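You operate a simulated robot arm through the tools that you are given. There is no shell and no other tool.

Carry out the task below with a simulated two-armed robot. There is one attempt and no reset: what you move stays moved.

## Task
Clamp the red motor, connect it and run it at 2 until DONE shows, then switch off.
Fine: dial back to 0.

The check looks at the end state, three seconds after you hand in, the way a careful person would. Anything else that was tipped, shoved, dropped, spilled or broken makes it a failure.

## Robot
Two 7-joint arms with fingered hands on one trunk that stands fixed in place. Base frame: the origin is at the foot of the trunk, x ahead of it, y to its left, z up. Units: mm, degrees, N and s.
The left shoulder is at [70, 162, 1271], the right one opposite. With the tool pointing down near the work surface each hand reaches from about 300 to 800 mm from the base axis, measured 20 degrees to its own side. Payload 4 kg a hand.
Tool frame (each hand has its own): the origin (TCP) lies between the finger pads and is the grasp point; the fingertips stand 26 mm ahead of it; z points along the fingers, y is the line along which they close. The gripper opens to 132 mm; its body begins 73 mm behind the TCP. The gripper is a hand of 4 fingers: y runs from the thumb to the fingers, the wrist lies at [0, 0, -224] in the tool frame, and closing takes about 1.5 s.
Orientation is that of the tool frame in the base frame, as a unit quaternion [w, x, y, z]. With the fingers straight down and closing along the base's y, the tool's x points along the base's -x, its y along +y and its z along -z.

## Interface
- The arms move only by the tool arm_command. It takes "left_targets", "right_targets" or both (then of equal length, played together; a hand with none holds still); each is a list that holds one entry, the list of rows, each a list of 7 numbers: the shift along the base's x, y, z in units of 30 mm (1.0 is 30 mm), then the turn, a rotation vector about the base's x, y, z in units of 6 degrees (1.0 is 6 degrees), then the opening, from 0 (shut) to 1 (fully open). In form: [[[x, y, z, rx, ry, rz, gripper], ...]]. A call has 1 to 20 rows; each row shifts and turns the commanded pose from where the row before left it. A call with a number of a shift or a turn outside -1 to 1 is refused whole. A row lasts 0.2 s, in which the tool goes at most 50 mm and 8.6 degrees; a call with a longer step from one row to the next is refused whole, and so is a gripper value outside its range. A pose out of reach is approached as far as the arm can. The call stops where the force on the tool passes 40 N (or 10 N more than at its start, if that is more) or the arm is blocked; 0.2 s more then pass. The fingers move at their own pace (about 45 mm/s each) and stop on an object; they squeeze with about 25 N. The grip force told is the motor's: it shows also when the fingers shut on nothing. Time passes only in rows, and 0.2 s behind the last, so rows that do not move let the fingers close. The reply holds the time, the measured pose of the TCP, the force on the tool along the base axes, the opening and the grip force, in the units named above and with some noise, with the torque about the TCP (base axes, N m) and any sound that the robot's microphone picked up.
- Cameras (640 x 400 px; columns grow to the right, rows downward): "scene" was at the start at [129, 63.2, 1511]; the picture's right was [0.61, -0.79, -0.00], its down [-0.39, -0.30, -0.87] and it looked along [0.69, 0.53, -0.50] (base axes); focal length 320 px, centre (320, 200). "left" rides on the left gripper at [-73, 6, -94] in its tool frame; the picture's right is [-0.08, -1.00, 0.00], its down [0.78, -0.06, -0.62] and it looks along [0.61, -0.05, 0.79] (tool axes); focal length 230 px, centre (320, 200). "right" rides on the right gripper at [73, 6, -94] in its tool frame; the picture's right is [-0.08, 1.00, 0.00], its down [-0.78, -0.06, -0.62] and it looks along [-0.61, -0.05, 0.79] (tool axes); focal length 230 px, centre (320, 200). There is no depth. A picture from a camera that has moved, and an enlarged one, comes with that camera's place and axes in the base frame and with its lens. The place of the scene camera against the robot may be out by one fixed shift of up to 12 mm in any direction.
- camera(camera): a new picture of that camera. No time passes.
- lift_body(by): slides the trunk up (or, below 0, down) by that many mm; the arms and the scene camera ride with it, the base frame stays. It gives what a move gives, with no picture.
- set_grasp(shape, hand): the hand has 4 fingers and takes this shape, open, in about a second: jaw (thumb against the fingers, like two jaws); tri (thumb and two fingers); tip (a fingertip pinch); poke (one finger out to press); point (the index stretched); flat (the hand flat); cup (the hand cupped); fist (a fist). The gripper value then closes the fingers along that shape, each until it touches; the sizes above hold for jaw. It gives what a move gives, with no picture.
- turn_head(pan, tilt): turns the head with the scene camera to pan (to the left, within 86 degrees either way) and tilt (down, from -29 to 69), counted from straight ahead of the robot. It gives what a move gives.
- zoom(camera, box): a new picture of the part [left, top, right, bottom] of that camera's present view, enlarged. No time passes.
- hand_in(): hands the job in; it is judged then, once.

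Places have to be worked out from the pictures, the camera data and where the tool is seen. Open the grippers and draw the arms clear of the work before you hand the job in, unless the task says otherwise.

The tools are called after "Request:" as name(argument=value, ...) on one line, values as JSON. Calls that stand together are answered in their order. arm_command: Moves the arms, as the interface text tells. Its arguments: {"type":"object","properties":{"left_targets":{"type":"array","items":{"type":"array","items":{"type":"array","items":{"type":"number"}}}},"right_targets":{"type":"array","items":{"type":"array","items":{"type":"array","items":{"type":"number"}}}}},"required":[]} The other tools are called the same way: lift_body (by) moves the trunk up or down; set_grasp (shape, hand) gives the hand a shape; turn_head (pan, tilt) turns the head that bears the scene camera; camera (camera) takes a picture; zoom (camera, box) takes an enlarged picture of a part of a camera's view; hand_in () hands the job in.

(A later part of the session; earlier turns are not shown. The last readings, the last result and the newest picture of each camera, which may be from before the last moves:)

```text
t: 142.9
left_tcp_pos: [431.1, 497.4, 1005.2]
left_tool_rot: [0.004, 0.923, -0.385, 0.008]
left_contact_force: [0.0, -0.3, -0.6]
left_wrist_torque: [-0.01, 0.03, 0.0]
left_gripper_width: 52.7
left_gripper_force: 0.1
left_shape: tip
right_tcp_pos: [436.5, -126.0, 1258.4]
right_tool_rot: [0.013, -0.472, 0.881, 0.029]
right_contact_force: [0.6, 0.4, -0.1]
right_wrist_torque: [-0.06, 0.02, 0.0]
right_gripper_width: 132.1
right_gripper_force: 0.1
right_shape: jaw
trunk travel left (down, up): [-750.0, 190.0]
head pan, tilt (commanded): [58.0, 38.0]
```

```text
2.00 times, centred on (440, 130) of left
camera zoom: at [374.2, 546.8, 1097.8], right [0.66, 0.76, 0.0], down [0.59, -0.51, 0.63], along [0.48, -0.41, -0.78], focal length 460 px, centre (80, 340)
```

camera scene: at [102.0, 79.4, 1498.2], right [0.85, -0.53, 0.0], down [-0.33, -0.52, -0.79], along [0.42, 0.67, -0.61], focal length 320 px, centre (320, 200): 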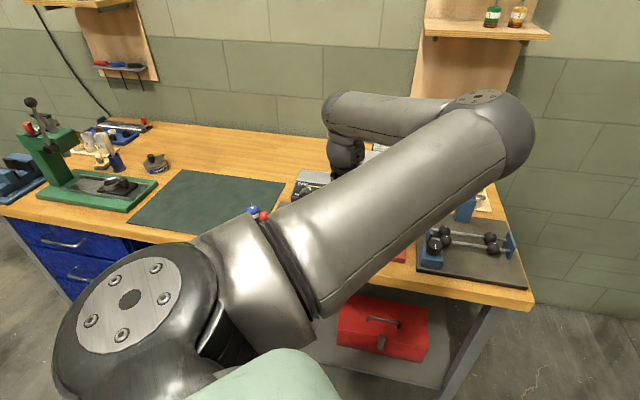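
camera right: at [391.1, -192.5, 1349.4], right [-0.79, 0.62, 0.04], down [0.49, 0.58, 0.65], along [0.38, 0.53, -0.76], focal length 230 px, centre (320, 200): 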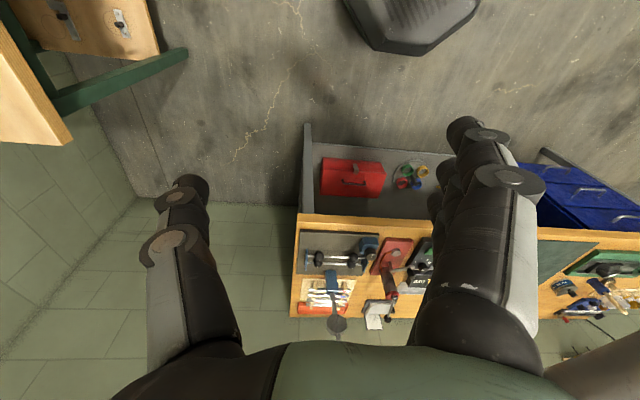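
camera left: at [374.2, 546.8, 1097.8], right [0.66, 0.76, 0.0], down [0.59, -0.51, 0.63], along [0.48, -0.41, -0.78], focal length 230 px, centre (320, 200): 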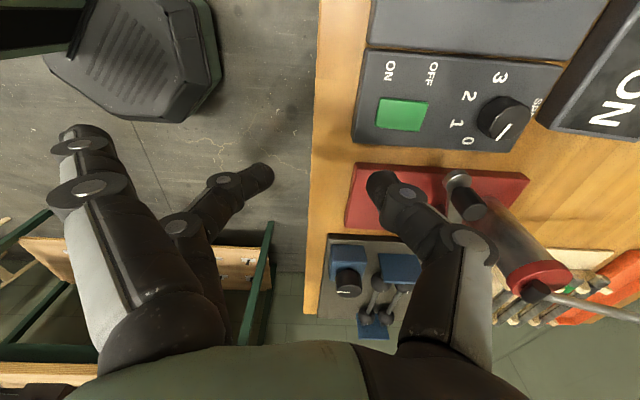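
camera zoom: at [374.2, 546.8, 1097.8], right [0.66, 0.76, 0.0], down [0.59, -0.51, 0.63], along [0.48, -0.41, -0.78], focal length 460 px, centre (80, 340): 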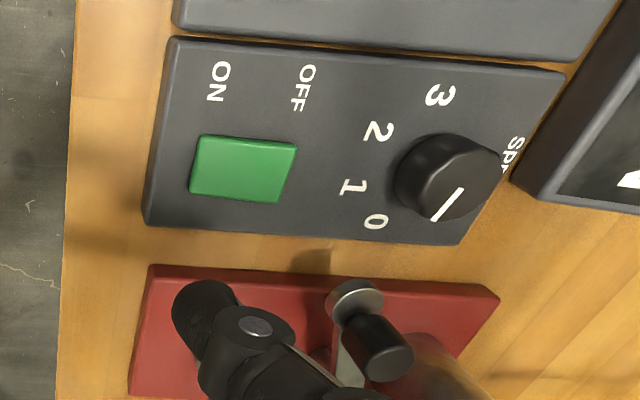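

The display now reads ON. Next the dial: labels are ~50° apart (0 at −15°, 2 at −115° from the bench's right), so I need ~100° clockwise. I'll switch to jaw shape, turn to yaw 150° and hover over the dial.

Request:
set_grasp(shape="jaw", hand="left")

Request:
arm_command(left_targets=[[[0.69, 0.82, 0, 0, 0, 0.5, 0.5], [0.69, 0.82, 0, 0, 0, 0.5, 0.5], [0.69, 0.82, 0, 0, 0, 0.5, 0.5], [0.69, 0.82, 0, 0, 0, 0.5, 0.5], [0.69, 0.82, 0, 0, 0, 0.5, 0.5], [0, 0, 0, 0, 0, 0, 0.5]]])

Request:
camera(camera="left")

Request:
zoom(camera="left", box=[240, 60, 400, 180])

Request:
zoom(camera="scene", box=[270, 130, 400, 260])

```text
t: 143.8
left_tcp_pos: [430.2, 499.1, 1005.5]
left_tool_rot: [0.004, 0.922, -0.387, 0.008]
left_contact_force: [0.3, -0.4, -0.1]
left_wrist_torque: [0.01, 0.0, 0.0]
left_gripper_width: 132.0
left_gripper_force: 0.1
left_shape: jaw
right_tcp_pos: [436.9, -127.0, 1259.2]
right_tool_rot: [0.012, -0.472, 0.881, 0.029]
right_contact_force: [0.1, 0.6, 0.5]
right_wrist_torque: [0.04, -0.04, 0.01]
right_gripper_width: 131.9
right_gripper_force: 0.1
right_shape: jaw
trunk travel left (down, up): [-750.0, 190.0]
head pan, tilt (commanded): [58.0, 38.0]
```

```text
t: 145.2
left_tcp_pos: [536.3, 617.9, 1006.3]
left_tool_rot: [0.002, 0.965, -0.261, 0.009]
left_contact_force: [0.1, -0.4, -0.7]
left_wrist_torque: [0.02, 0.03, 0.02]
left_gripper_width: 66.8
left_gripper_force: 0.1
left_shape: jaw
right_tcp_pos: [436.9, -127.1, 1258.4]
right_tool_rot: [0.012, -0.472, 0.881, 0.028]
right_contact_force: [-1.3, -0.7, 0.1]
right_wrist_torque: [0.02, 0.03, 0.0]
right_gripper_width: 131.9
right_gripper_force: 0.0
right_shape: jaw
trunk travel left (down, up): [-750.0, 190.0]
head pan, tilt (commanded): [58.0, 38.0]
```

```text
taken
camera left: at [468.1, 650.1, 1098.1], right [0.44, 0.9, 0.0], down [0.7, -0.34, 0.63], along [0.57, -0.28, -0.78], focal length 230 px, centre (320, 200)
```

left: 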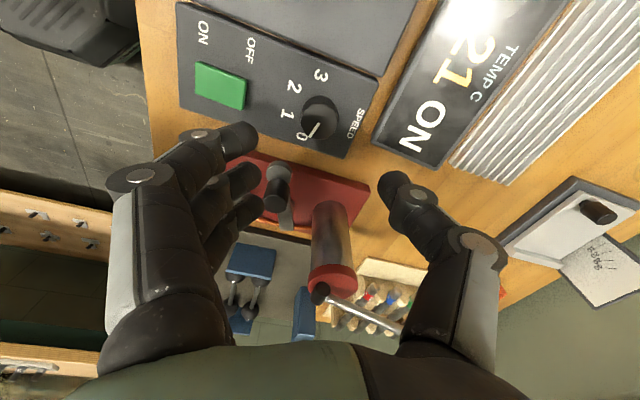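

```text
3.33 times, centred on (320, 120) of left
camera zoom: at [468.1, 650.1, 1098.1], right [0.44, 0.9, 0.0], down [0.7, -0.34, 0.63], along [0.57, -0.28, -0.78], focal length 767 px, centre (320, 467)
```

zoom: 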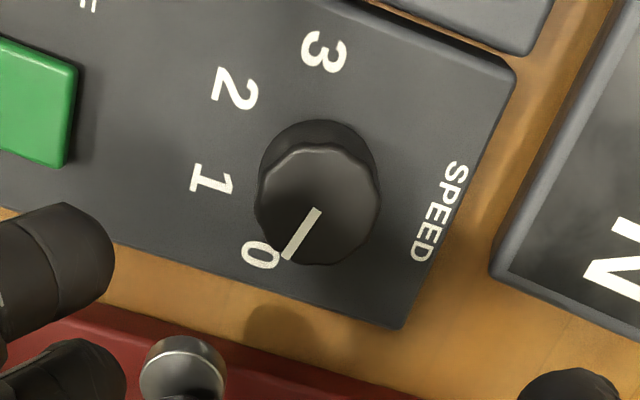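

```text
3.08 times, centred on (335, 195) of scene
camera zoom: at [102.6, 80.0, 1498.2], right [0.85, -0.53, 0.0], down [-0.33, -0.52, -0.79], along [0.42, 0.67, -0.62], focal length 986 px, centre (274, 215)
```

zoom: 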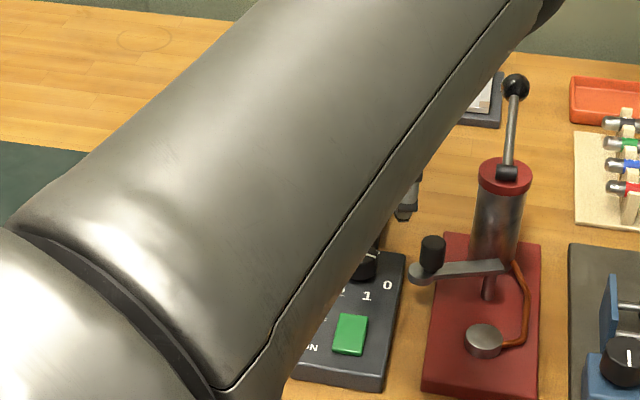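

Dial centre ≈(533,619.7). The red unit's arm end is close on the right, so I'll start from yaw 120° and do two 50° strokes. Rotating and centring.

Request:
arm_command(left_targets=[[[-0.022, 0.012, 0, 0, 0, -1, 0.45], [-0.022, 0.012, 0, 0, 0, -1, 0.45], [-0.022, 0.012, 0, 0, 0, -1, 0.45], [-0.022, 0.012, 0, 0, 0, -1, 0.45], [-0.022, 0.012, 0, 0, 0, -1, 0.45], [0, 0, -0.8, 0, 0, 0, 0.45], [0, 0, -0.6, 0, 0, 0, 0.45], [0, 0, 0, 0, 0, 0, 0.45]]])

Request:
camera(camera="left")

Request:
zoom(camera="left", box=[220, 70, 420, 220])

```text
t: 147.0
left_tcp_pos: [531.0, 620.8, 962.3]
left_tool_rot: [0.005, 0.864, -0.503, 0.008]
left_contact_force: [-0.7, 0.1, -0.1]
left_wrist_torque: [-0.01, 0.01, 0.01]
left_gripper_width: 60.1
left_gripper_force: 0.0
left_shape: jaw
right_tcp_pos: [435.2, -126.4, 1260.1]
right_tool_rot: [0.013, -0.471, 0.881, 0.029]
right_contact_force: [-0.1, 0.6, 0.3]
right_wrist_torque: [-0.01, -0.01, 0.01]
right_gripper_width: 132.2
right_gripper_force: 0.1
right_shape: jaw
trunk travel left (down, up): [-750.0, 190.0]
head pan, tilt (commanded): [58.0, 38.0]
```

```text
taken
camera left: at [489.4, 683.1, 1055.2], right [0.83, 0.56, 0.0], down [0.44, -0.64, 0.63], along [0.35, -0.52, -0.78], focal length 230 px, centre (320, 200)
```

left: 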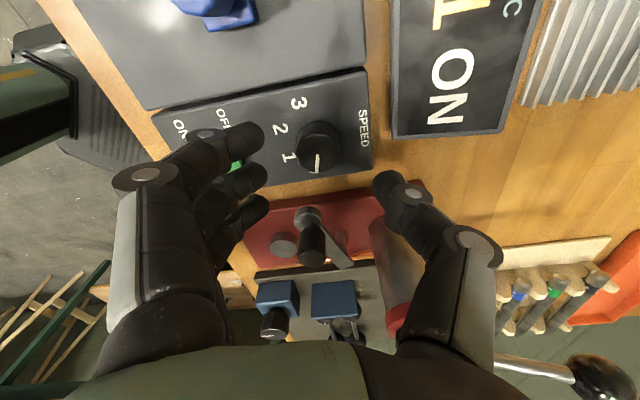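

```text
2.67 times, centred on (320, 145) of left
camera zoom: at [489.4, 683.1, 1055.2], right [0.83, 0.56, 0.0], down [0.44, -0.64, 0.63], along [0.35, -0.52, -0.78], focal length 614 px, centre (320, 347)
```

zoom: 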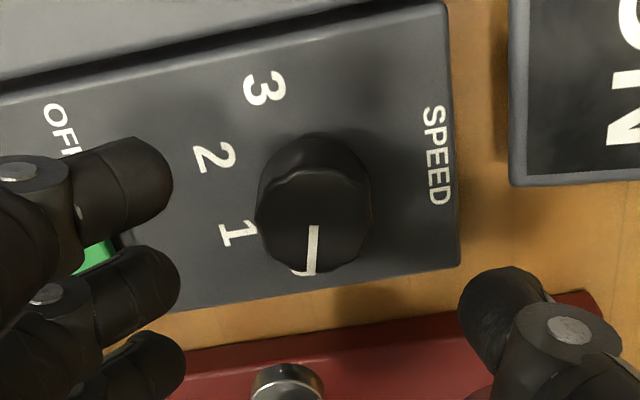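

Nearly centred (1–3 mm). Correcting and descending so the fingers straddle the dial (tips just above the panel).

Request:
arm_command(left_targets=[[[0.045, -0.07, -0.6, 0, 0, 0, 0.45], [0, 0, -0.6, 0, 0, 0, 0.45], [0, 0, -0.4, 0, 0, 0, 0.45], [0, 0, 0, 0, 0, 0, 0.45]]])

Request:
camera(camera="left")

Request:
zoom(camera="left", box=[220, 90, 420, 240])

```text
t: 148.0
left_tcp_pos: [533.4, 619.4, 915.0]
left_tool_rot: [0.005, 0.864, -0.503, 0.008]
left_contact_force: [-0.8, 0.1, 0.3]
left_wrist_torque: [-0.01, 0.03, -0.01]
left_gripper_width: 60.4
left_gripper_force: 0.0
left_shape: jaw
right_tcp_pos: [437.1, -127.9, 1259.0]
right_tool_rot: [0.012, -0.472, 0.881, 0.028]
right_contact_force: [0.4, -0.1, 0.2]
right_wrist_torque: [-0.02, 0.03, 0.01]
right_gripper_width: 131.6
right_gripper_force: 0.0
right_shape: jaw
trunk travel left (down, up): [-750.0, 190.0]
head pan, tilt (commanded): [58.0, 38.0]
```

```text
taken
camera left: at [490.7, 681.8, 1006.8], right [0.83, 0.56, 0.0], down [0.44, -0.64, 0.63], along [0.35, -0.52, -0.78], focal length 230 px, centre (320, 200)
```

left: 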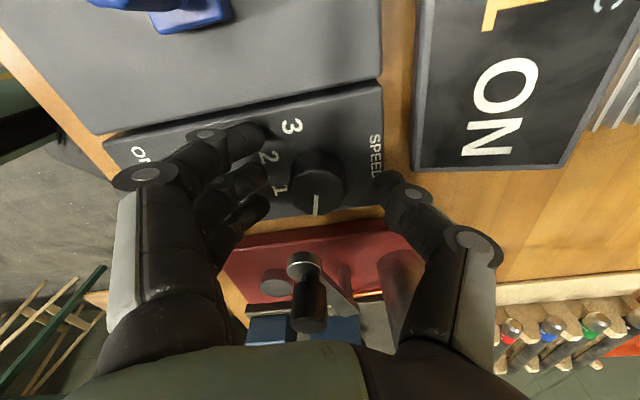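

```text
2.67 times, centred on (320, 165) of left
camera zoom: at [490.7, 681.8, 1006.8], right [0.83, 0.56, 0.0], down [0.44, -0.64, 0.63], along [0.35, -0.52, -0.78], focal length 614 px, centre (320, 293)
```

zoom: 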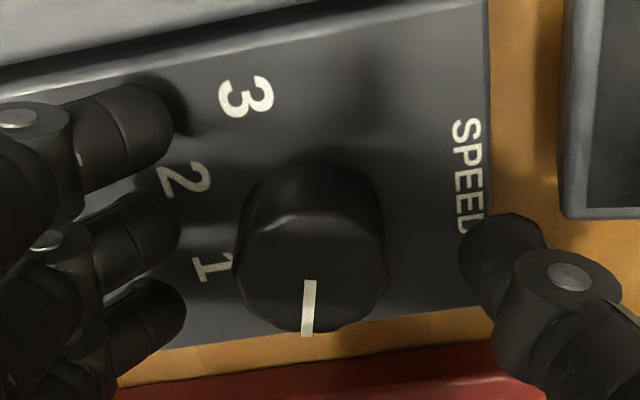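

The dial centre appears ~4 mm off toward −y; shifting and lowering 5 mm, then closing on the knob.

Request:
arm_command(left_targets=[[[0, -0.13, 0, 0, 0, 0, 0.45], [0, 0, -0.18, 0, 0, 0, 0.45], [0, 0, 0, 0, 0, 0, 0.3], [0, 0, 0, 0, 0, 0, 0.15], [0, 0, 0, 0, 0, 0, 0.1], [0, 0, 0, 0, 0, 0, 0.1], [0, 0, 0, 0, 0, 0, 0.1], [0, 0, 0, 0, 0, 0, 0.1]]])

Request:
camera(camera="left")

Request:
zoom(camera="left", box=[220, 90, 420, 240])

```text
t: 149.8
left_tcp_pos: [535.5, 615.6, 907.8]
left_tool_rot: [0.005, 0.864, -0.503, 0.008]
left_contact_force: [6.5, 4.4, 6.5]
left_wrist_torque: [-0.04, 0.11, -0.05]
left_gripper_width: 17.1
left_gripper_force: 25.6
left_shape: jaw
right_tcp_pos: [436.9, -127.5, 1259.0]
right_tool_rot: [0.012, -0.472, 0.881, 0.029]
right_contact_force: [-0.4, 0.5, 0.2]
right_wrist_torque: [0.0, 0.0, 0.03]
right_gripper_width: 131.9
right_gripper_force: 0.2
right_shape: jaw
trunk travel left (down, up): [-750.0, 190.0]
head pan, tilt (commanded): [58.0, 38.0]
```

```text
taken
camera left: at [492.7, 678.4, 1001.6], right [0.83, 0.56, 0.0], down [0.43, -0.64, 0.63], along [0.35, -0.52, -0.78], focal length 230 px, centre (320, 200)
```

left: 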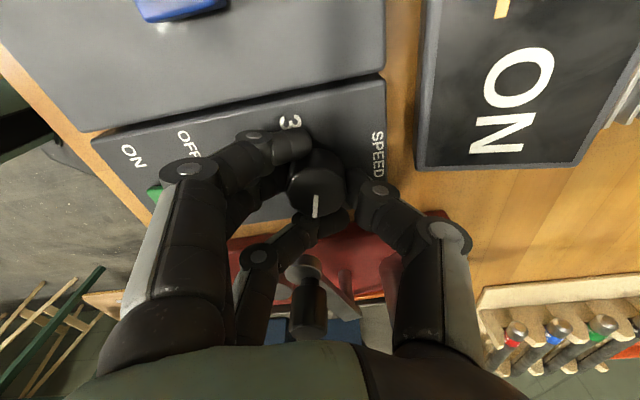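

```text
2.67 times, centred on (320, 165) of left
camera zoom: at [492.7, 678.4, 1001.6], right [0.83, 0.56, 0.0], down [0.43, -0.64, 0.63], along [0.35, -0.52, -0.78], focal length 614 px, centre (320, 293)
```

zoom: 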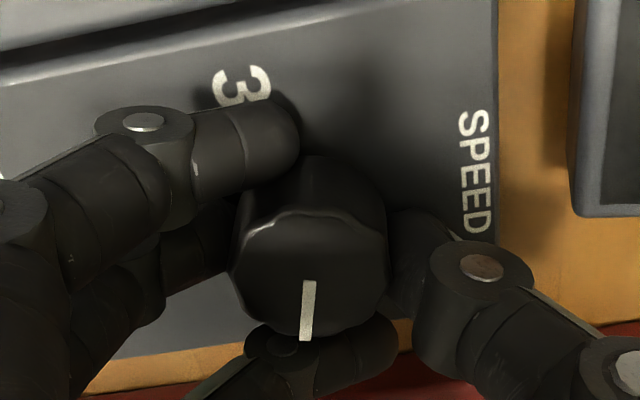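

Knob firmly gripped. Rotating −48° first (toward 1), while easing the small side load.

Request:
arm_command(left_targets=[[[0.04, 0.027, 0.03, 0, 0, 0, 0.1], [0, 0, 0, 0, 0, -1, 0.1], [0, 0, 0, 0, 0, -1, 0.1], [0, 0, 0, 0, 0, -1, 0.1], [0, 0, 0, 0, 0, -1, 0.1], [0, 0, 0, 0, 0, -1, 0.1], [0, 0, 0, 0, 0, -1, 0.1], [0, 0, 0, 0, 0, -1, 0.1], [0, 0, 0, 0, 0, -1, 0.1], [0, 0, 0, 0, 0, 0, 0.1]]])

Request:
camera(camera="left")

Request:
zoom(camera="left", box=[220, 90, 420, 240])

```text
t: 152.0
left_tcp_pos: [533.7, 614.6, 909.1]
left_tool_rot: [-0.009, -0.584, 0.812, -0.005]
left_contact_force: [-4.7, -11.6, -8.0]
left_wrist_torque: [-0.15, 0.29, 0.08]
left_gripper_width: 15.5
left_gripper_force: 24.5
left_shape: jaw
right_tcp_pos: [437.2, -128.9, 1258.4]
right_tool_rot: [0.012, -0.471, 0.882, 0.029]
right_contact_force: [0.2, -0.1, 0.1]
right_wrist_torque: [0.03, 0.02, 0.03]
right_gripper_width: 131.9
right_gripper_force: 0.2
right_shape: jaw
trunk travel left (down, up): [-750.0, 190.0]
head pan, tilt (commanded): [58.0, 38.0]
```

```text
taken
camera left: at [553.0, 687.0, 1002.3], right [0.97, -0.24, 0.0], down [-0.19, -0.75, 0.63], along [-0.16, -0.61, -0.77], focal length 230 px, centre (320, 200)
```

left: 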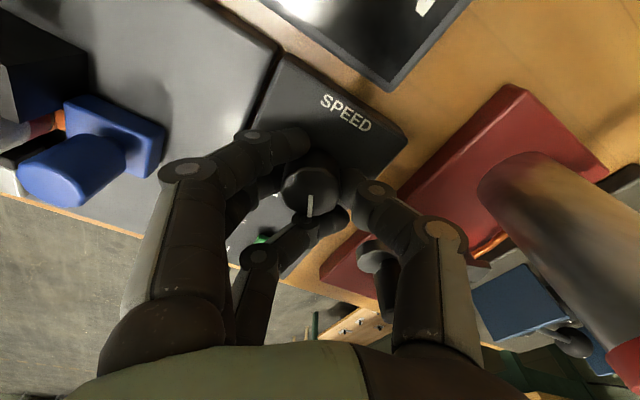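

```text
2.67 times, centred on (320, 165) of left
camera zoom: at [553.0, 687.0, 1002.3], right [0.97, -0.24, 0.0], down [-0.19, -0.75, 0.63], along [-0.16, -0.61, -0.77], focal length 614 px, centre (320, 293)
```

zoom: 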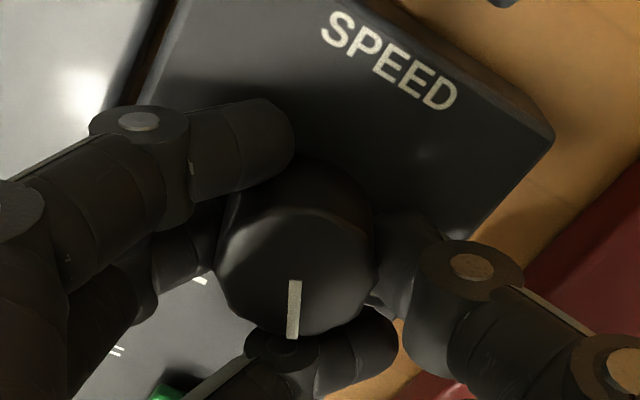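

The knob turned with the hand (pointer fixed in the hand's view; −48°), so it should be at 1. The thumb would meet the red unit's arm on a further turn, so I'll release, rise, turn back +48° and regrip.

Request:
arm_command(left_targets=[[[0, 0, 0, 0, 0, 0, 0.2], [0, 0, 0, 0, 0, 0, 0.35], [0, 0, 0, 0, 0, 0, 0.45], [0, 0, 0, 0, 0, 0, 0.45], [0, 0, 0, 0, 0, 0, 0.45], [0, 0, 0.6, 0, 0, 0, 0.45], [0, 0, 0.9, 0, 0, 0, 0.45], [0, 0, 0, 0, 0, 1, 0.45], [0, 0, 0, 0, 0, 1, 0.45], [0, 0, 0, 0, 0, 1, 0.45], [0, 0, 0, 0, 0, 1, 0.45], [0, 0, 0, 0, 0, 1, 0.45], [0, 0, 0, 0, 0, 1, 0.45], [0, 0, 0, 0, 0, 1, 0.45], [0, 0, 0, 0, 0, 1, 0.45], [0, 0, 0, 0, 0, 0, 0.45]]])

Request:
camera(camera="left")

Request:
zoom(camera="left", box=[220, 70, 420, 220])

```text
t: 155.4
left_tcp_pos: [534.6, 614.8, 956.1]
left_tool_rot: [0.005, 0.865, -0.502, 0.008]
left_contact_force: [0.0, -0.5, 0.6]
left_wrist_torque: [-0.02, 0.0, 0.03]
left_gripper_width: 58.7
left_gripper_force: 0.1
left_shape: jaw
right_tcp_pos: [435.8, -126.4, 1258.7]
right_tool_rot: [0.012, -0.472, 0.881, 0.029]
right_contact_force: [0.1, 0.1, -0.2]
right_wrist_torque: [0.01, 0.0, -0.02]
right_gripper_width: 131.6
right_gripper_force: 0.2
right_shape: jaw
trunk travel left (down, up): [-750.0, 190.0]
head pan, tilt (commanded): [58.0, 38.0]
```

```text
taken
camera left: at [492.9, 677.1, 1047.7], right [0.83, 0.56, 0.0], down [0.44, -0.64, 0.63], along [0.35, -0.52, -0.78], focal length 230 px, centre (320, 200)
```

left: 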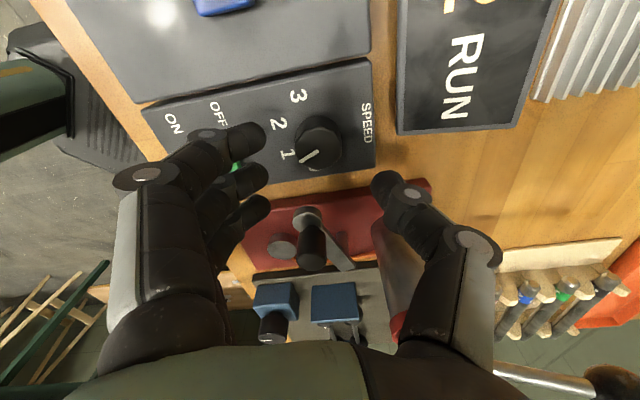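

```text
2.67 times, centred on (320, 145) of left
camera zoom: at [492.9, 677.1, 1047.7], right [0.83, 0.56, 0.0], down [0.44, -0.64, 0.63], along [0.35, -0.52, -0.78], focal length 614 px, centre (320, 347)
```

zoom: 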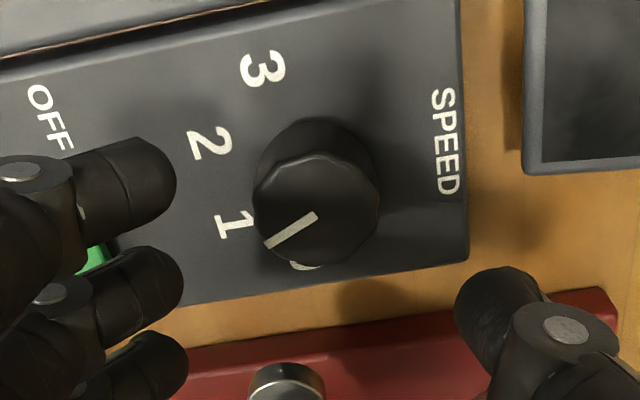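

Display says RUN and the pointer sits at 1. Regripping with a small centring correction and turning another −50° to 2.

Request:
arm_command(left_targets=[[[-0.07, 0.06, -0.6, 0, 0, 0, 0.45], [0, 0, -0.6, 0, 0, 0, 0.45], [0, 0, -0.4, 0, 0, 0, 0.45], [0, 0, 0, 0, 0, 0, 0.3], [0, 0, 0, 0, 0, 0, 0.15], [0, 0, 0, 0, 0, 0, 0.1], [0, 0, 0, 0, 0, 0, 0.1], [0, 0, 0, 0, 0, 0, 0.1]]])

Request:
zoom(camera="left", box=[220, 90, 420, 240])

```text
t: 157.2
left_tcp_pos: [535.8, 618.1, 907.7]
left_tool_rot: [0.003, 0.864, -0.503, 0.007]
left_contact_force: [12.7, 10.4, 19.6]
left_wrist_torque: [0.27, -0.11, -0.04]
left_gripper_width: 22.9
left_gripper_force: 25.0
left_shape: jaw
right_tcp_pos: [437.5, -127.8, 1259.0]
right_tool_rot: [0.013, -0.471, 0.881, 0.029]
right_contact_force: [0.0, -0.2, -0.3]
right_wrist_torque: [-0.04, 0.0, -0.01]
right_gripper_width: 132.0
right_gripper_force: 0.1
right_shape: jaw
trunk travel left (down, up): [-750.0, 190.0]
head pan, tilt (commanded): [58.0, 38.0]
```

```text
2.67 times, centred on (320, 165) of left
camera zoom: at [492.9, 680.6, 1001.1], right [0.83, 0.56, 0.0], down [0.43, -0.64, 0.63], along [0.35, -0.52, -0.78], focal length 614 px, centre (320, 293)
```

zoom: 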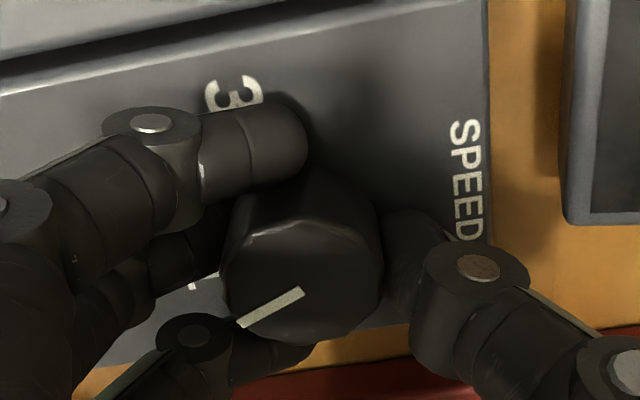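

Gripped but with some load; easing up 2 mm and sideways 2 mm, then rotating −50°.

Request:
arm_command(left_targets=[[[0.05, 0.04, 0.07, 0, 0, 0, 0.1], [0, 0, 0, 0, 0, -1, 0.1], [0, 0, 0, 0, 0, -1, 0.1], [0, 0, 0, 0, 0, -1, 0.1], [0, 0, 0, 0, 0, -1, 0.1], [0, 0, 0, 0, 0, -1, 0.1], [0, 0, 0, 0, 0, -1, 0.1], [0, 0, 0, 0, 0, -1, 0.1], [0, 0, 0, 0, 0, -1, 0.1], [0, 0, 0, 0, 0, -0.35, 0.1], [0, 0, 0, 0, 0, 0, 0.1]]])

Request:
camera(camera="left")

Request:
zoom(camera="left", box=[220, 90, 420, 240])

```text
t: 159.6
left_tcp_pos: [535.2, 614.6, 909.1]
left_tool_rot: [-0.008, -0.569, 0.822, -0.005]
left_contact_force: [1.8, -14.6, -0.2]
left_wrist_torque: [-0.18, 0.16, 0.11]
left_gripper_width: 20.8
left_gripper_force: 24.7
left_shape: jaw
right_tcp_pos: [436.7, -129.6, 1258.0]
right_tool_rot: [0.013, -0.471, 0.882, 0.03]
right_contact_force: [-0.2, -0.7, -0.7]
right_wrist_torque: [-0.04, 0.02, 0.02]
right_gripper_width: 131.7
right_gripper_force: 0.0
right_shape: jaw
trunk travel left (down, up): [-750.0, 190.0]
head pan, tilt (commanded): [58.0, 38.0]
```

```text
taken
camera left: at [556.2, 687.7, 1001.8], right [0.96, -0.28, 0.0], down [-0.21, -0.75, 0.63], along [-0.18, -0.61, -0.78], focal length 230 px, centre (320, 200)
```

left: 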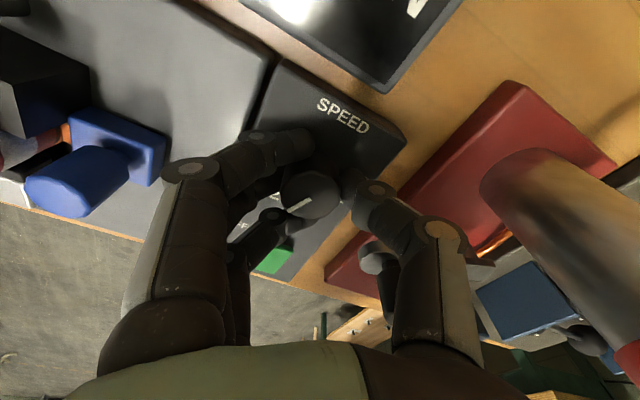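

```text
2.67 times, centred on (320, 165) of left
camera zoom: at [556.2, 687.7, 1001.8], right [0.96, -0.28, 0.0], down [-0.21, -0.75, 0.63], along [-0.18, -0.61, -0.78], focal length 614 px, centre (320, 293)
```

zoom: 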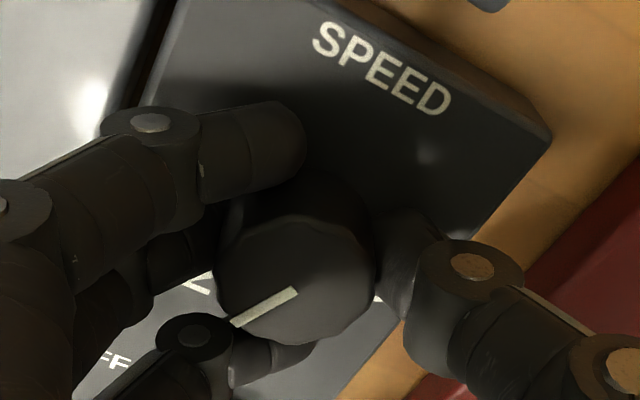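

Turned −50.2° with no slip. Releasing and rising to check pointer and display.

Request:
arm_command(left_targets=[[[0, 0, 0, 0, 0, 0, 0.2], [0, 0, 0, 0, 0, 0, 0.35], [0, 0, 0, 0, 0, 0, 0.45], [0, 0, 0, 0, 0, 0, 0.45], [0, 0, 0.6, 0, 0, 0, 0.45], [0, 0, 0.9, 0, 0, 0, 0.45], [0, 0, 0, 0, 0, 1, 0.45], [0, 0, 0, 0, 0, 1, 0.45], [0, 0, 0, 0, 0, 1, 0.45], [0, 0, 0, 0, 0, 1, 0.45], [0, 0, 0, 0, 0, 1, 0.45], [0, 0, 0, 0, 0, 1, 0.45], [0, 0, 0, 0, 0, 1, 0.45], [0, 0, 0, 0, 0, 1, 0.45], [0, 0, 0, 0, 0, 0, 0.45]]])

Request:
camera(camera="left")

Request:
zoom(camera="left", box=[220, 0, 560, 220])

```text
t: 162.8
left_tcp_pos: [535.2, 619.8, 954.0]
left_tool_rot: [0.006, 0.855, -0.518, 0.007]
left_contact_force: [0.5, 0.5, 0.3]
left_wrist_torque: [0.0, 0.01, -0.01]
left_gripper_width: 58.9
left_gripper_force: 0.0
left_shape: jaw
right_tcp_pos: [435.7, -126.2, 1257.9]
right_tool_rot: [0.012, -0.472, 0.881, 0.029]
right_contact_force: [-0.3, 0.0, -0.1]
right_wrist_torque: [-0.02, 0.01, 0.0]
right_gripper_width: 131.8
right_gripper_force: 0.2
right_shape: jaw
trunk travel left (down, up): [-750.0, 190.0]
head pan, tilt (commanded): [58.0, 38.0]
```

```text
taken
camera left: at [495.1, 682.0, 1046.5], right [0.85, 0.53, 0.0], down [0.41, -0.66, 0.63], along [0.33, -0.54, -0.78], focal length 230 px, centre (320, 200)
```

left: 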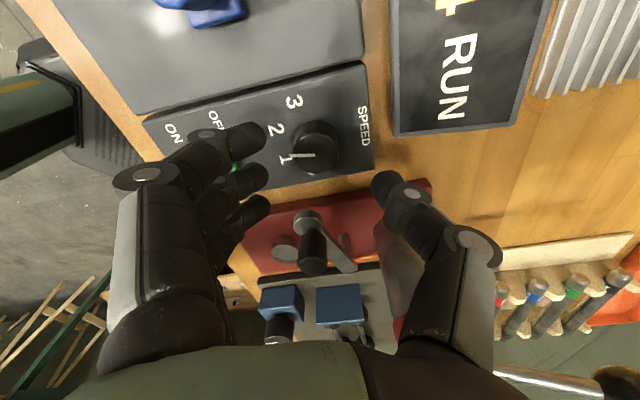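

```text
1.82 times, centred on (390, 110) of left
camera zoom: at [495.1, 682.0, 1046.5], right [0.85, 0.53, 0.0], down [0.41, -0.66, 0.63], along [0.33, -0.54, -0.78], focal length 418 px, centre (193, 364)
```

zoom: 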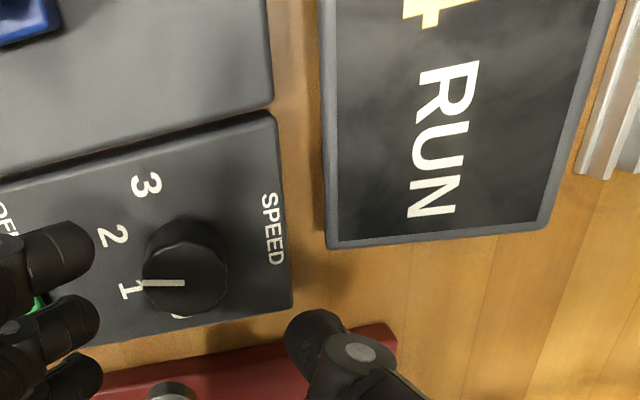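

The pointer seems a bit short of 2. Zooming in for the exact angle.

Request:
zoom(camera="left", box=[255, 80, 385, 185])

Request:
zoom(camera="right", box=[370, 230, 460, 320])

```text
3.81 times, centred on (320, 132) of left
camera zoom: at [495.1, 682.0, 1046.5], right [0.85, 0.53, 0.0], down [0.41, -0.66, 0.63], along [0.33, -0.54, -0.78], focal length 876 px, centre (320, 457)
```

zoom: 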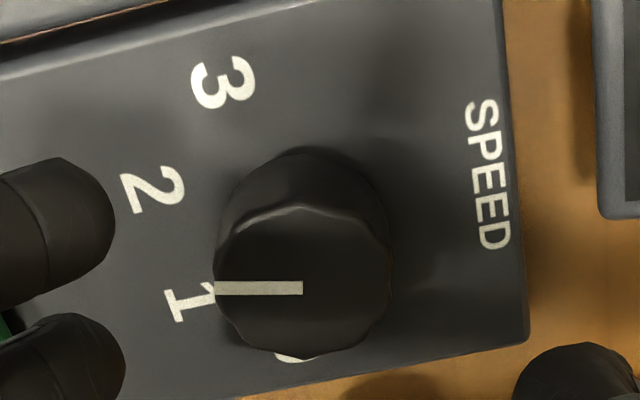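

```text
4.44 times, centred on (415, 275) of right
camera zoom: at [391.7, -190.5, 1349.5], right [-0.79, 0.62, 0.04], down [0.49, 0.58, 0.65], along [0.38, 0.53, -0.76], focal length 1022 px, centre (-102, -133)
```

zoom: 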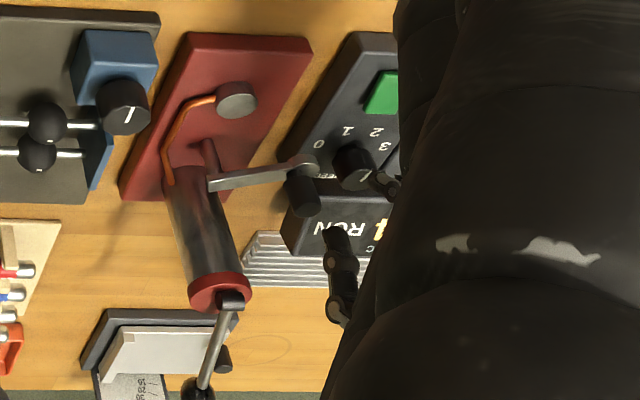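

Pointer is at ≈−103° while label 2 is at ≈−118°: the release dragged it back ~12°. I'll regrip better centred (shift −2, −3 mm) and turn the remaining ~15°.

Request:
arm_command(left_targets=[[[-0.063, -0.103, -0.6, 0, 0, 0, 0.45], [0, 0, -0.6, 0, 0, 0, 0.45], [0, 0, -0.23, 0, 0, 0, 0.45], [0, 0, 0, 0, 0, 0, 0.3], [0, 0, 0, 0, 0, 0, 0.15], [0, 0, 0, 0, 0, 0, 0.1], [0, 0, 0, 0, 0, 0, 0.1], [0, 0, 0, 0, 0, 0, 0.1]]])

Request:
zoom(camera="left", box=[220, 90, 420, 240])

```text
t: 164.6
left_tcp_pos: [532.9, 615.7, 911.8]
left_tool_rot: [0.005, 0.855, -0.519, 0.008]
left_contact_force: [2.6, 1.7, 1.2]
left_wrist_torque: [0.03, 0.01, -0.04]
left_gripper_width: 15.0
left_gripper_force: 25.4
left_shape: jaw
right_tcp_pos: [436.7, -126.8, 1259.4]
right_tool_rot: [0.012, -0.472, 0.881, 0.029]
right_contact_force: [-1.0, 0.5, -0.1]
right_wrist_torque: [0.02, 0.01, -0.01]
right_gripper_width: 131.7
right_gripper_force: 0.0
right_shape: jaw
trunk travel left (down, up): [-750.0, 190.0]
head pan, tilt (commanded): [58.0, 38.0]
```

```text
2.67 times, centred on (320, 165) of left
camera zoom: at [494.0, 678.7, 1004.1], right [0.85, 0.53, 0.0], down [0.41, -0.66, 0.63], along [0.33, -0.54, -0.78], focal length 614 px, centre (320, 293)
```

zoom: 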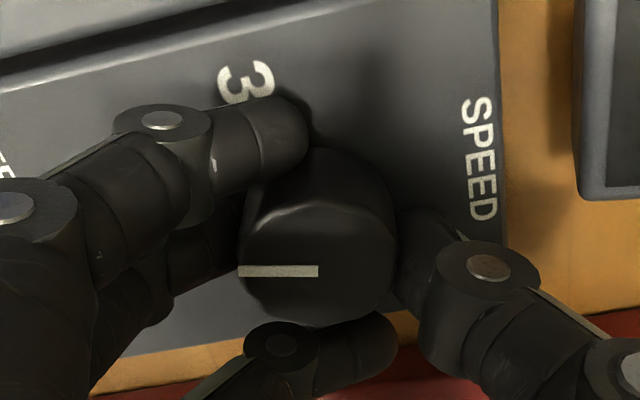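

Good symmetric grip, low side load. Turning −15° now.

Request:
arm_command(left_targets=[[[0, 0, 0, 0, 0, -0.8, 0.1], [0, 0, 0, 0, 0, -0.8, 0.1], [0, 0, 0, 0, 0, -0.9, 0.1], [0, 0, 0, 0, 0, 0, 0.1]]])

Request:
zoom(camera="left", box=[220, 90, 420, 240])

Request:
camera(camera="left")

```text
t: 165.6
left_tcp_pos: [533.7, 614.9, 911.2]
left_tool_rot: [0.005, 0.78, -0.626, 0.007]
left_contact_force: [1.7, -0.9, 2.7]
left_wrist_torque: [0.02, 0.09, 0.01]
left_gripper_width: 15.0
left_gripper_force: 24.9
left_shape: jaw
right_tcp_pos: [436.2, -127.5, 1259.3]
right_tool_rot: [0.012, -0.472, 0.881, 0.029]
right_contact_force: [-0.7, 0.6, -0.4]
right_wrist_torque: [0.0, 0.0, 0.0]
right_gripper_width: 132.2
right_gripper_force: 0.0
right_shape: jaw
trunk travel left (down, up): [-750.0, 190.0]
head pan, tilt (commanded): [58.0, 38.0]
```

```text
2.67 times, centred on (320, 165) of left
camera zoom: at [511.3, 686.4, 1004.0], right [0.96, 0.29, 0.0], down [0.23, -0.74, 0.63], along [0.18, -0.6, -0.78], focal length 614 px, centre (320, 293)
```

zoom: 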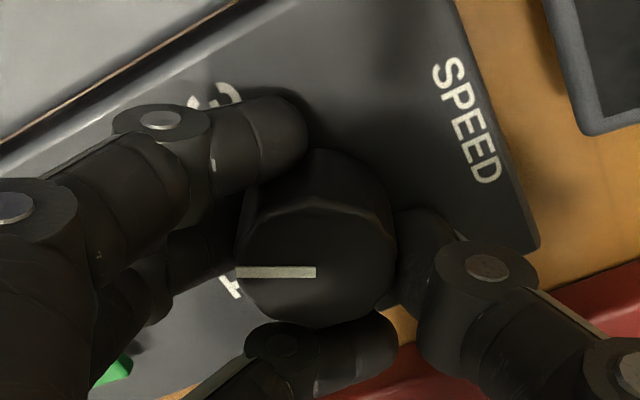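

```text
taken
camera left: at [511.3, 686.4, 1004.0], right [0.96, 0.29, 0.0], down [0.23, -0.74, 0.63], along [0.18, -0.6, -0.78], focal length 230 px, centre (320, 200)
```

left: 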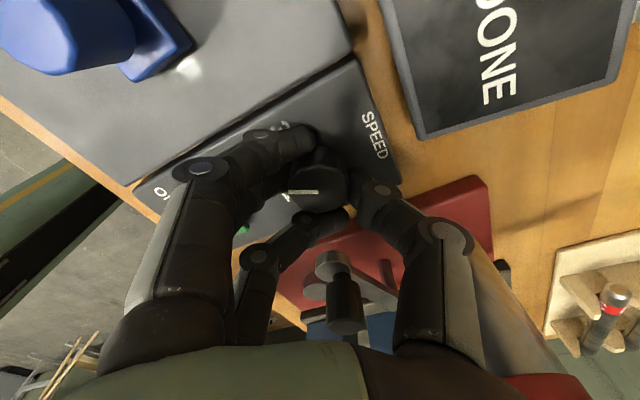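

The display seems to read DONE. Zooming to confirm.

Request:
zoom(camera="left", box=[390, 0, 630, 140])

Request:
zoom(camera="scene", box=[290, 150, 400, 250])

```text
2.67 times, centred on (510, 70) of left
camera zoom: at [511.3, 686.4, 1004.0], right [0.96, 0.29, 0.0], down [0.23, -0.74, 0.63], along [0.18, -0.6, -0.78], focal length 614 px, centre (-187, 547)
```

zoom: 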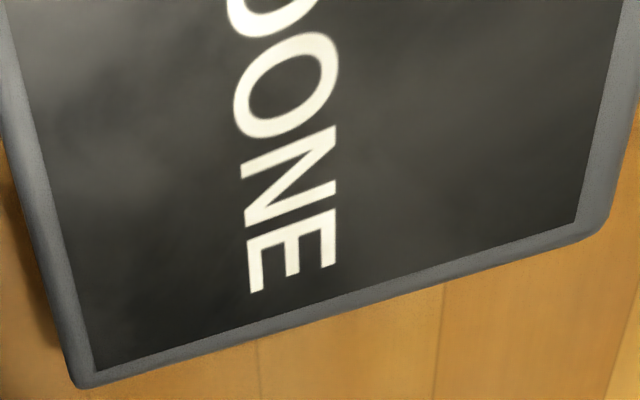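

```text
4.00 times, centred on (345, 200) of scene
camera zoom: at [102.7, 80.6, 1498.1], right [0.85, -0.53, 0.0], down [-0.33, -0.52, -0.79], along [0.42, 0.67, -0.62], focal length 1282 px, centre (220, 200)
```

zoom: 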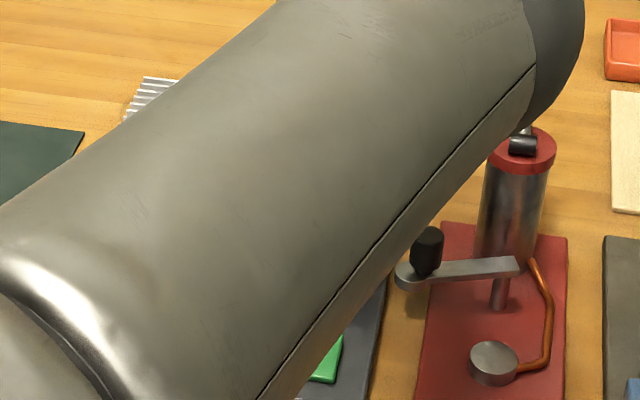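

DONE is showing. Now switch off: release the dial, rise, and go to the rocker's OFF (rear) half with the thumb as before.

Request:
arm_command(left_targets=[[[0, 0, 0, 0, 0, 0, 0.2], [0, 0, 0, 0, 0, 0, 0.35], [0, 0, 0, 0, 0, 0, 0.45], [0, 0, 0, 0, 0, 0, 0.45], [0, 0, 0.6, 0, 0, 0, 0.45], [0, 0, 0.9, 0, 0, 0, 0.45], [-0.1, -0.1, 0.9, 0, 0, 0.4, 0.45]]])

Request:
zoom(camera="left", box=[220, 40, 420, 190])

Request:
set_grasp(shape="tip", hand="left")

Request:
arm_command(left_targets=[[[-0.4, -0.41, 0, 0, 0, 0.85, 0.4], [-0.4, -0.41, 0, 0, 0, 0.85, 0.4], [-0.4, -0.41, 0, 0, 0, 0.85, 0.4], [-0.4, -0.41, 0, 0, 0, 0.85, 0.4], [-0.4, -0.41, 0, 0, 0, 0.85, 0.4], [-0.33, -0.39, -0.4, 0, 0, 0.8, 0.4], [0, 0, -0.6, 0, 0, 0, 0.4], [0, 0, 0, 0, 0, 0, 0.4]]])

Request:
camera(camera="left")

Request:
zoom(camera="left", box=[280, 60, 480, 220])

```text
t: 167.2
left_tcp_pos: [530.7, 612.3, 982.5]
left_tool_rot: [0.005, 0.792, -0.61, 0.008]
left_contact_force: [-0.1, -0.4, -0.1]
left_wrist_torque: [0.01, 0.03, 0.0]
left_gripper_width: 58.5
left_gripper_force: 0.1
left_shape: jaw
right_tcp_pos: [435.6, -126.3, 1259.6]
right_tool_rot: [0.012, -0.472, 0.881, 0.03]
right_contact_force: [1.3, -0.7, 0.2]
right_wrist_torque: [-0.01, -0.03, 0.0]
right_gripper_width: 131.9
right_gripper_force: 0.1
right_shape: jaw
trunk travel left (down, up): [-750.0, 190.0]
head pan, tilt (commanded): [58.0, 38.0]
```

```text
2.67 times, centred on (320, 115) of left
camera zoom: at [505.7, 682.6, 1075.3], right [0.94, 0.33, 0.0], down [0.26, -0.73, 0.63], along [0.21, -0.6, -0.78], focal length 614 px, centre (320, 427)
```

zoom: 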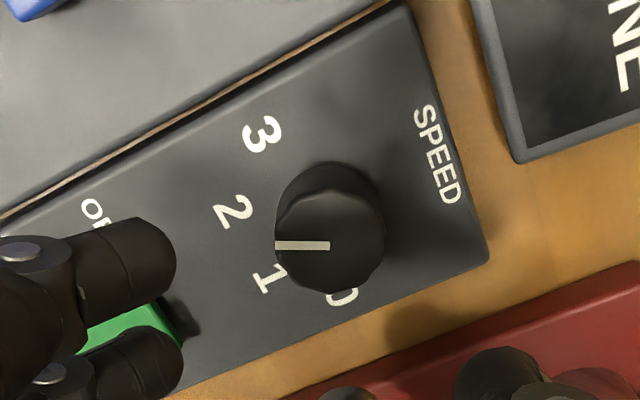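

```text
t: 168.1
left_tcp_pos: [530.6, 613.1, 980.7]
left_tool_rot: [0.006, 0.793, -0.61, 0.006]
left_contact_force: [0.4, -0.3, -0.4]
left_wrist_torque: [0.0, 0.01, 0.0]
left_gripper_width: 131.9
left_gripper_force: 0.0
left_shape: tip
right_tcp_pos: [436.7, -126.7, 1259.0]
right_tool_rot: [0.012, -0.472, 0.881, 0.03]
right_contact_force: [0.6, -0.1, -0.2]
right_wrist_torque: [-0.02, 0.02, -0.01]
right_gripper_width: 131.9
right_gripper_force: 0.1
right_shape: jaw
trunk travel left (down, up): [-750.0, 190.0]
head pan, tilt (commanded): [58.0, 38.0]
```

```text
t: 169.9
left_tcp_pos: [459.0, 539.0, 954.4]
left_tool_rot: [0.003, 0.925, -0.38, 0.008]
left_contact_force: [-0.3, 0.6, 0.3]
left_wrist_torque: [0.0, 0.03, -0.01]
left_gripper_width: 53.6
left_gripper_force: 0.0
left_shape: tip
right_tcp_pos: [435.8, -126.3, 1258.3]
right_tool_rot: [0.013, -0.472, 0.881, 0.029]
right_contact_force: [-0.2, 0.1, -0.3]
right_wrist_torque: [0.01, 0.01, 0.01]
right_gripper_width: 131.7
right_gripper_force: 0.0
right_shape: jaw
trunk travel left (down, up): [-750.0, 190.0]
head pan, tilt (commanded): [58.0, 38.0]
```

```text
taken
camera left: at [402.1, 587.4, 1046.6], right [0.65, 0.76, 0.0], down [0.59, -0.5, 0.63], along [0.48, -0.41, -0.78], focal length 230 px, centre (320, 200)
```

left: 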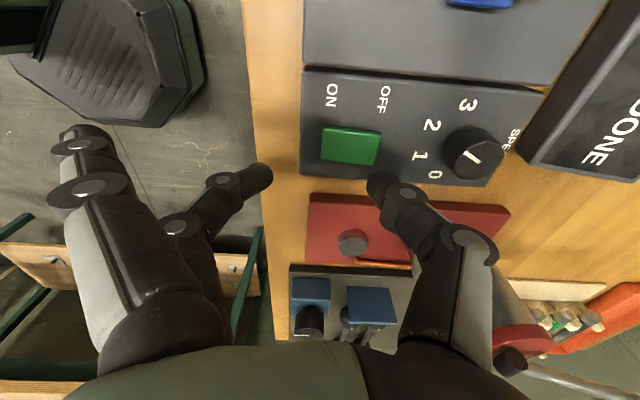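

```text
2.50 times, centred on (380, 140) of left
camera zoom: at [402.1, 587.4, 1046.6], right [0.65, 0.76, 0.0], down [0.59, -0.5, 0.63], along [0.48, -0.41, -0.78], focal length 575 px, centre (170, 350)
```

zoom: 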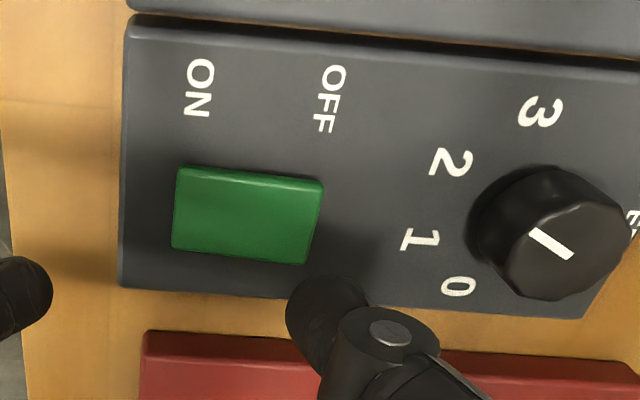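

Dial points at 2 and DONE still shows. Thumb tip is over the OFF half. Pressing down.

Request:
arm_command(left_targets=[[[0.05, 0.03, -0.6, 0, 0, 0, 0.4], [0, 0, -0.5, 0, 0, 0, 0.4], [0, 0, -0.23, 0, 0, 0, 0.4], [0, 0, 0, 0, 0, 0, 0.4]]])

Request:
zoom(camera="left", box=[280, 60, 640, 240])

```text
t: 170.9
left_tcp_pos: [462.4, 539.5, 913.8]
left_tool_rot: [0.004, 0.924, -0.382, 0.008]
left_contact_force: [1.1, 0.9, 3.3]
left_wrist_torque: [0.13, -0.12, 0.03]
left_gripper_width: 54.1
left_gripper_force: 0.1
left_shape: tip
right_tcp_pos: [436.1, -127.7, 1259.9]
right_tool_rot: [0.012, -0.471, 0.881, 0.029]
right_contact_force: [0.3, -0.1, 0.4]
right_wrist_torque: [0.01, -0.03, 0.04]
right_gripper_width: 132.2
right_gripper_force: 0.1
right_shape: jaw
trunk travel left (down, up): [-750.0, 190.0]
head pan, tilt (commanded): [58.0, 38.0]
```

```text
1.78 times, centred on (460, 150) of left
camera zoom: at [404.6, 587.6, 1006.3], right [0.65, 0.76, 0.0], down [0.59, -0.5, 0.63], along [0.48, -0.41, -0.78], focal length 409 px, centre (71, 289)
```

zoom: 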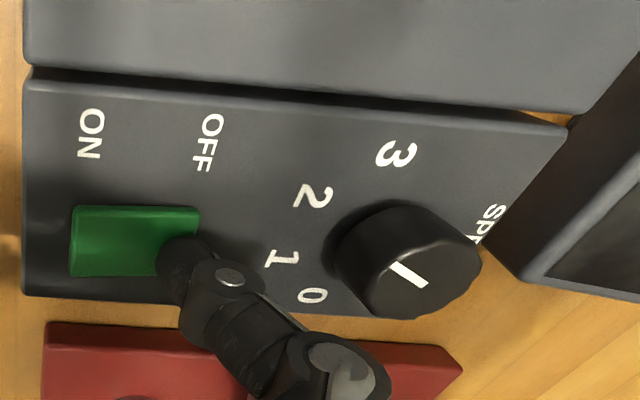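

Light contact (3 N). Pressing 3 mm further.

Request:
arm_command(left_targets=[[[0, 0, -0.1, 0, 0, 0, 0.4], [0, 0, 0, 0, 0, 0, 0.4]]])

Request:
arm_command(left_targets=[[[0, 0, 0.4, 0, 0, 0, 0.4], [0, 0, 0.8, 0, 0, 0, 0.4], [-0.1, -0.3, 0.9, 0, 0, 0, 0.4], [0, 0, 0.6, 0, 0, 0, 0.4], [0, 0, 0, 0, 0, 0, 0.4]]])

Request:
camera(camera="left")

Request:
zoom(camera="left", box=[300, 20, 640, 230])

```text
t: 171.5
left_tcp_pos: [461.8, 537.2, 912.4]
left_tool_rot: [0.003, 0.925, -0.381, 0.009]
left_contact_force: [2.1, 1.6, 13.9]
left_wrist_torque: [0.42, -0.39, 0.02]
left_gripper_width: 55.0
left_gripper_force: 0.1
left_shape: tip
right_tcp_pos: [435.7, -127.0, 1260.1]
right_tool_rot: [0.013, -0.471, 0.881, 0.03]
right_contact_force: [-0.8, -0.2, -0.8]
right_wrist_torque: [-0.01, -0.01, -0.01]
right_gripper_width: 132.1
right_gripper_force: 0.1
right_shape: jaw
trunk travel left (down, up): [-750.0, 190.0]
head pan, tilt (commanded): [58.0, 38.0]
```

```text
t: 172.7
left_tcp_pos: [459.2, 532.7, 990.7]
left_tool_rot: [0.004, 0.925, -0.38, 0.007]
left_contact_force: [-0.5, 0.3, -0.2]
left_wrist_torque: [-0.01, 0.02, 0.0]
left_gripper_width: 53.9
left_gripper_force: 0.0
left_shape: tip
right_tcp_pos: [436.4, -127.6, 1258.3]
right_tool_rot: [0.013, -0.471, 0.881, 0.029]
right_contact_force: [0.0, -0.7, 0.3]
right_wrist_torque: [0.01, 0.0, 0.0]
right_gripper_width: 131.7
right_gripper_force: 0.1
right_shape: jaw
trunk travel left (down, up): [-750.0, 190.0]
head pan, tilt (commanded): [58.0, 38.0]
```

```text
taken
camera left: at [401.4, 580.8, 1083.3], right [0.65, 0.76, 0.0], down [0.59, -0.5, 0.63], along [0.48, -0.41, -0.78], focal length 230 px, centre (320, 200)
```

left: 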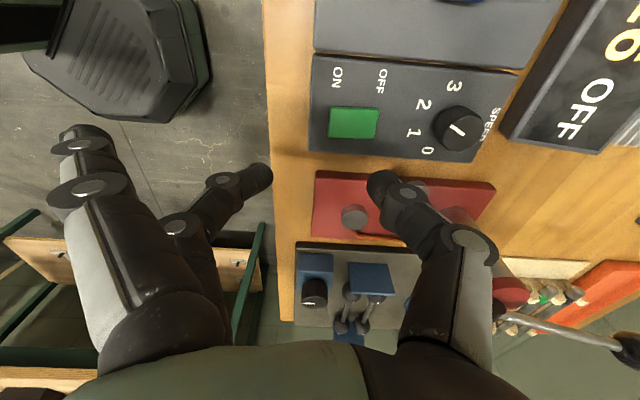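

```text
1.88 times, centred on (470, 125) of left
camera zoom: at [401.4, 580.8, 1083.3], right [0.65, 0.76, 0.0], down [0.59, -0.5, 0.63], along [0.48, -0.41, -0.78], focal length 433 px, centre (38, 341)
```

zoom: 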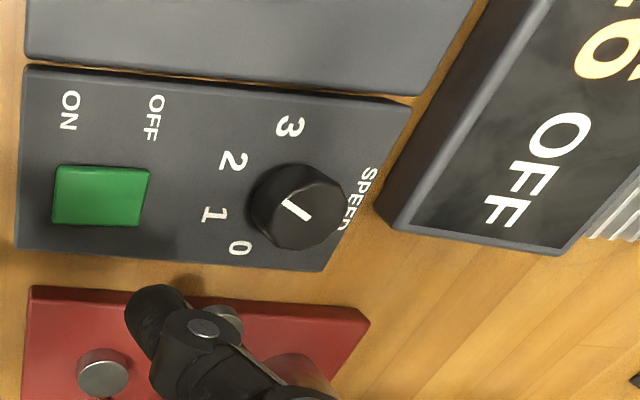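

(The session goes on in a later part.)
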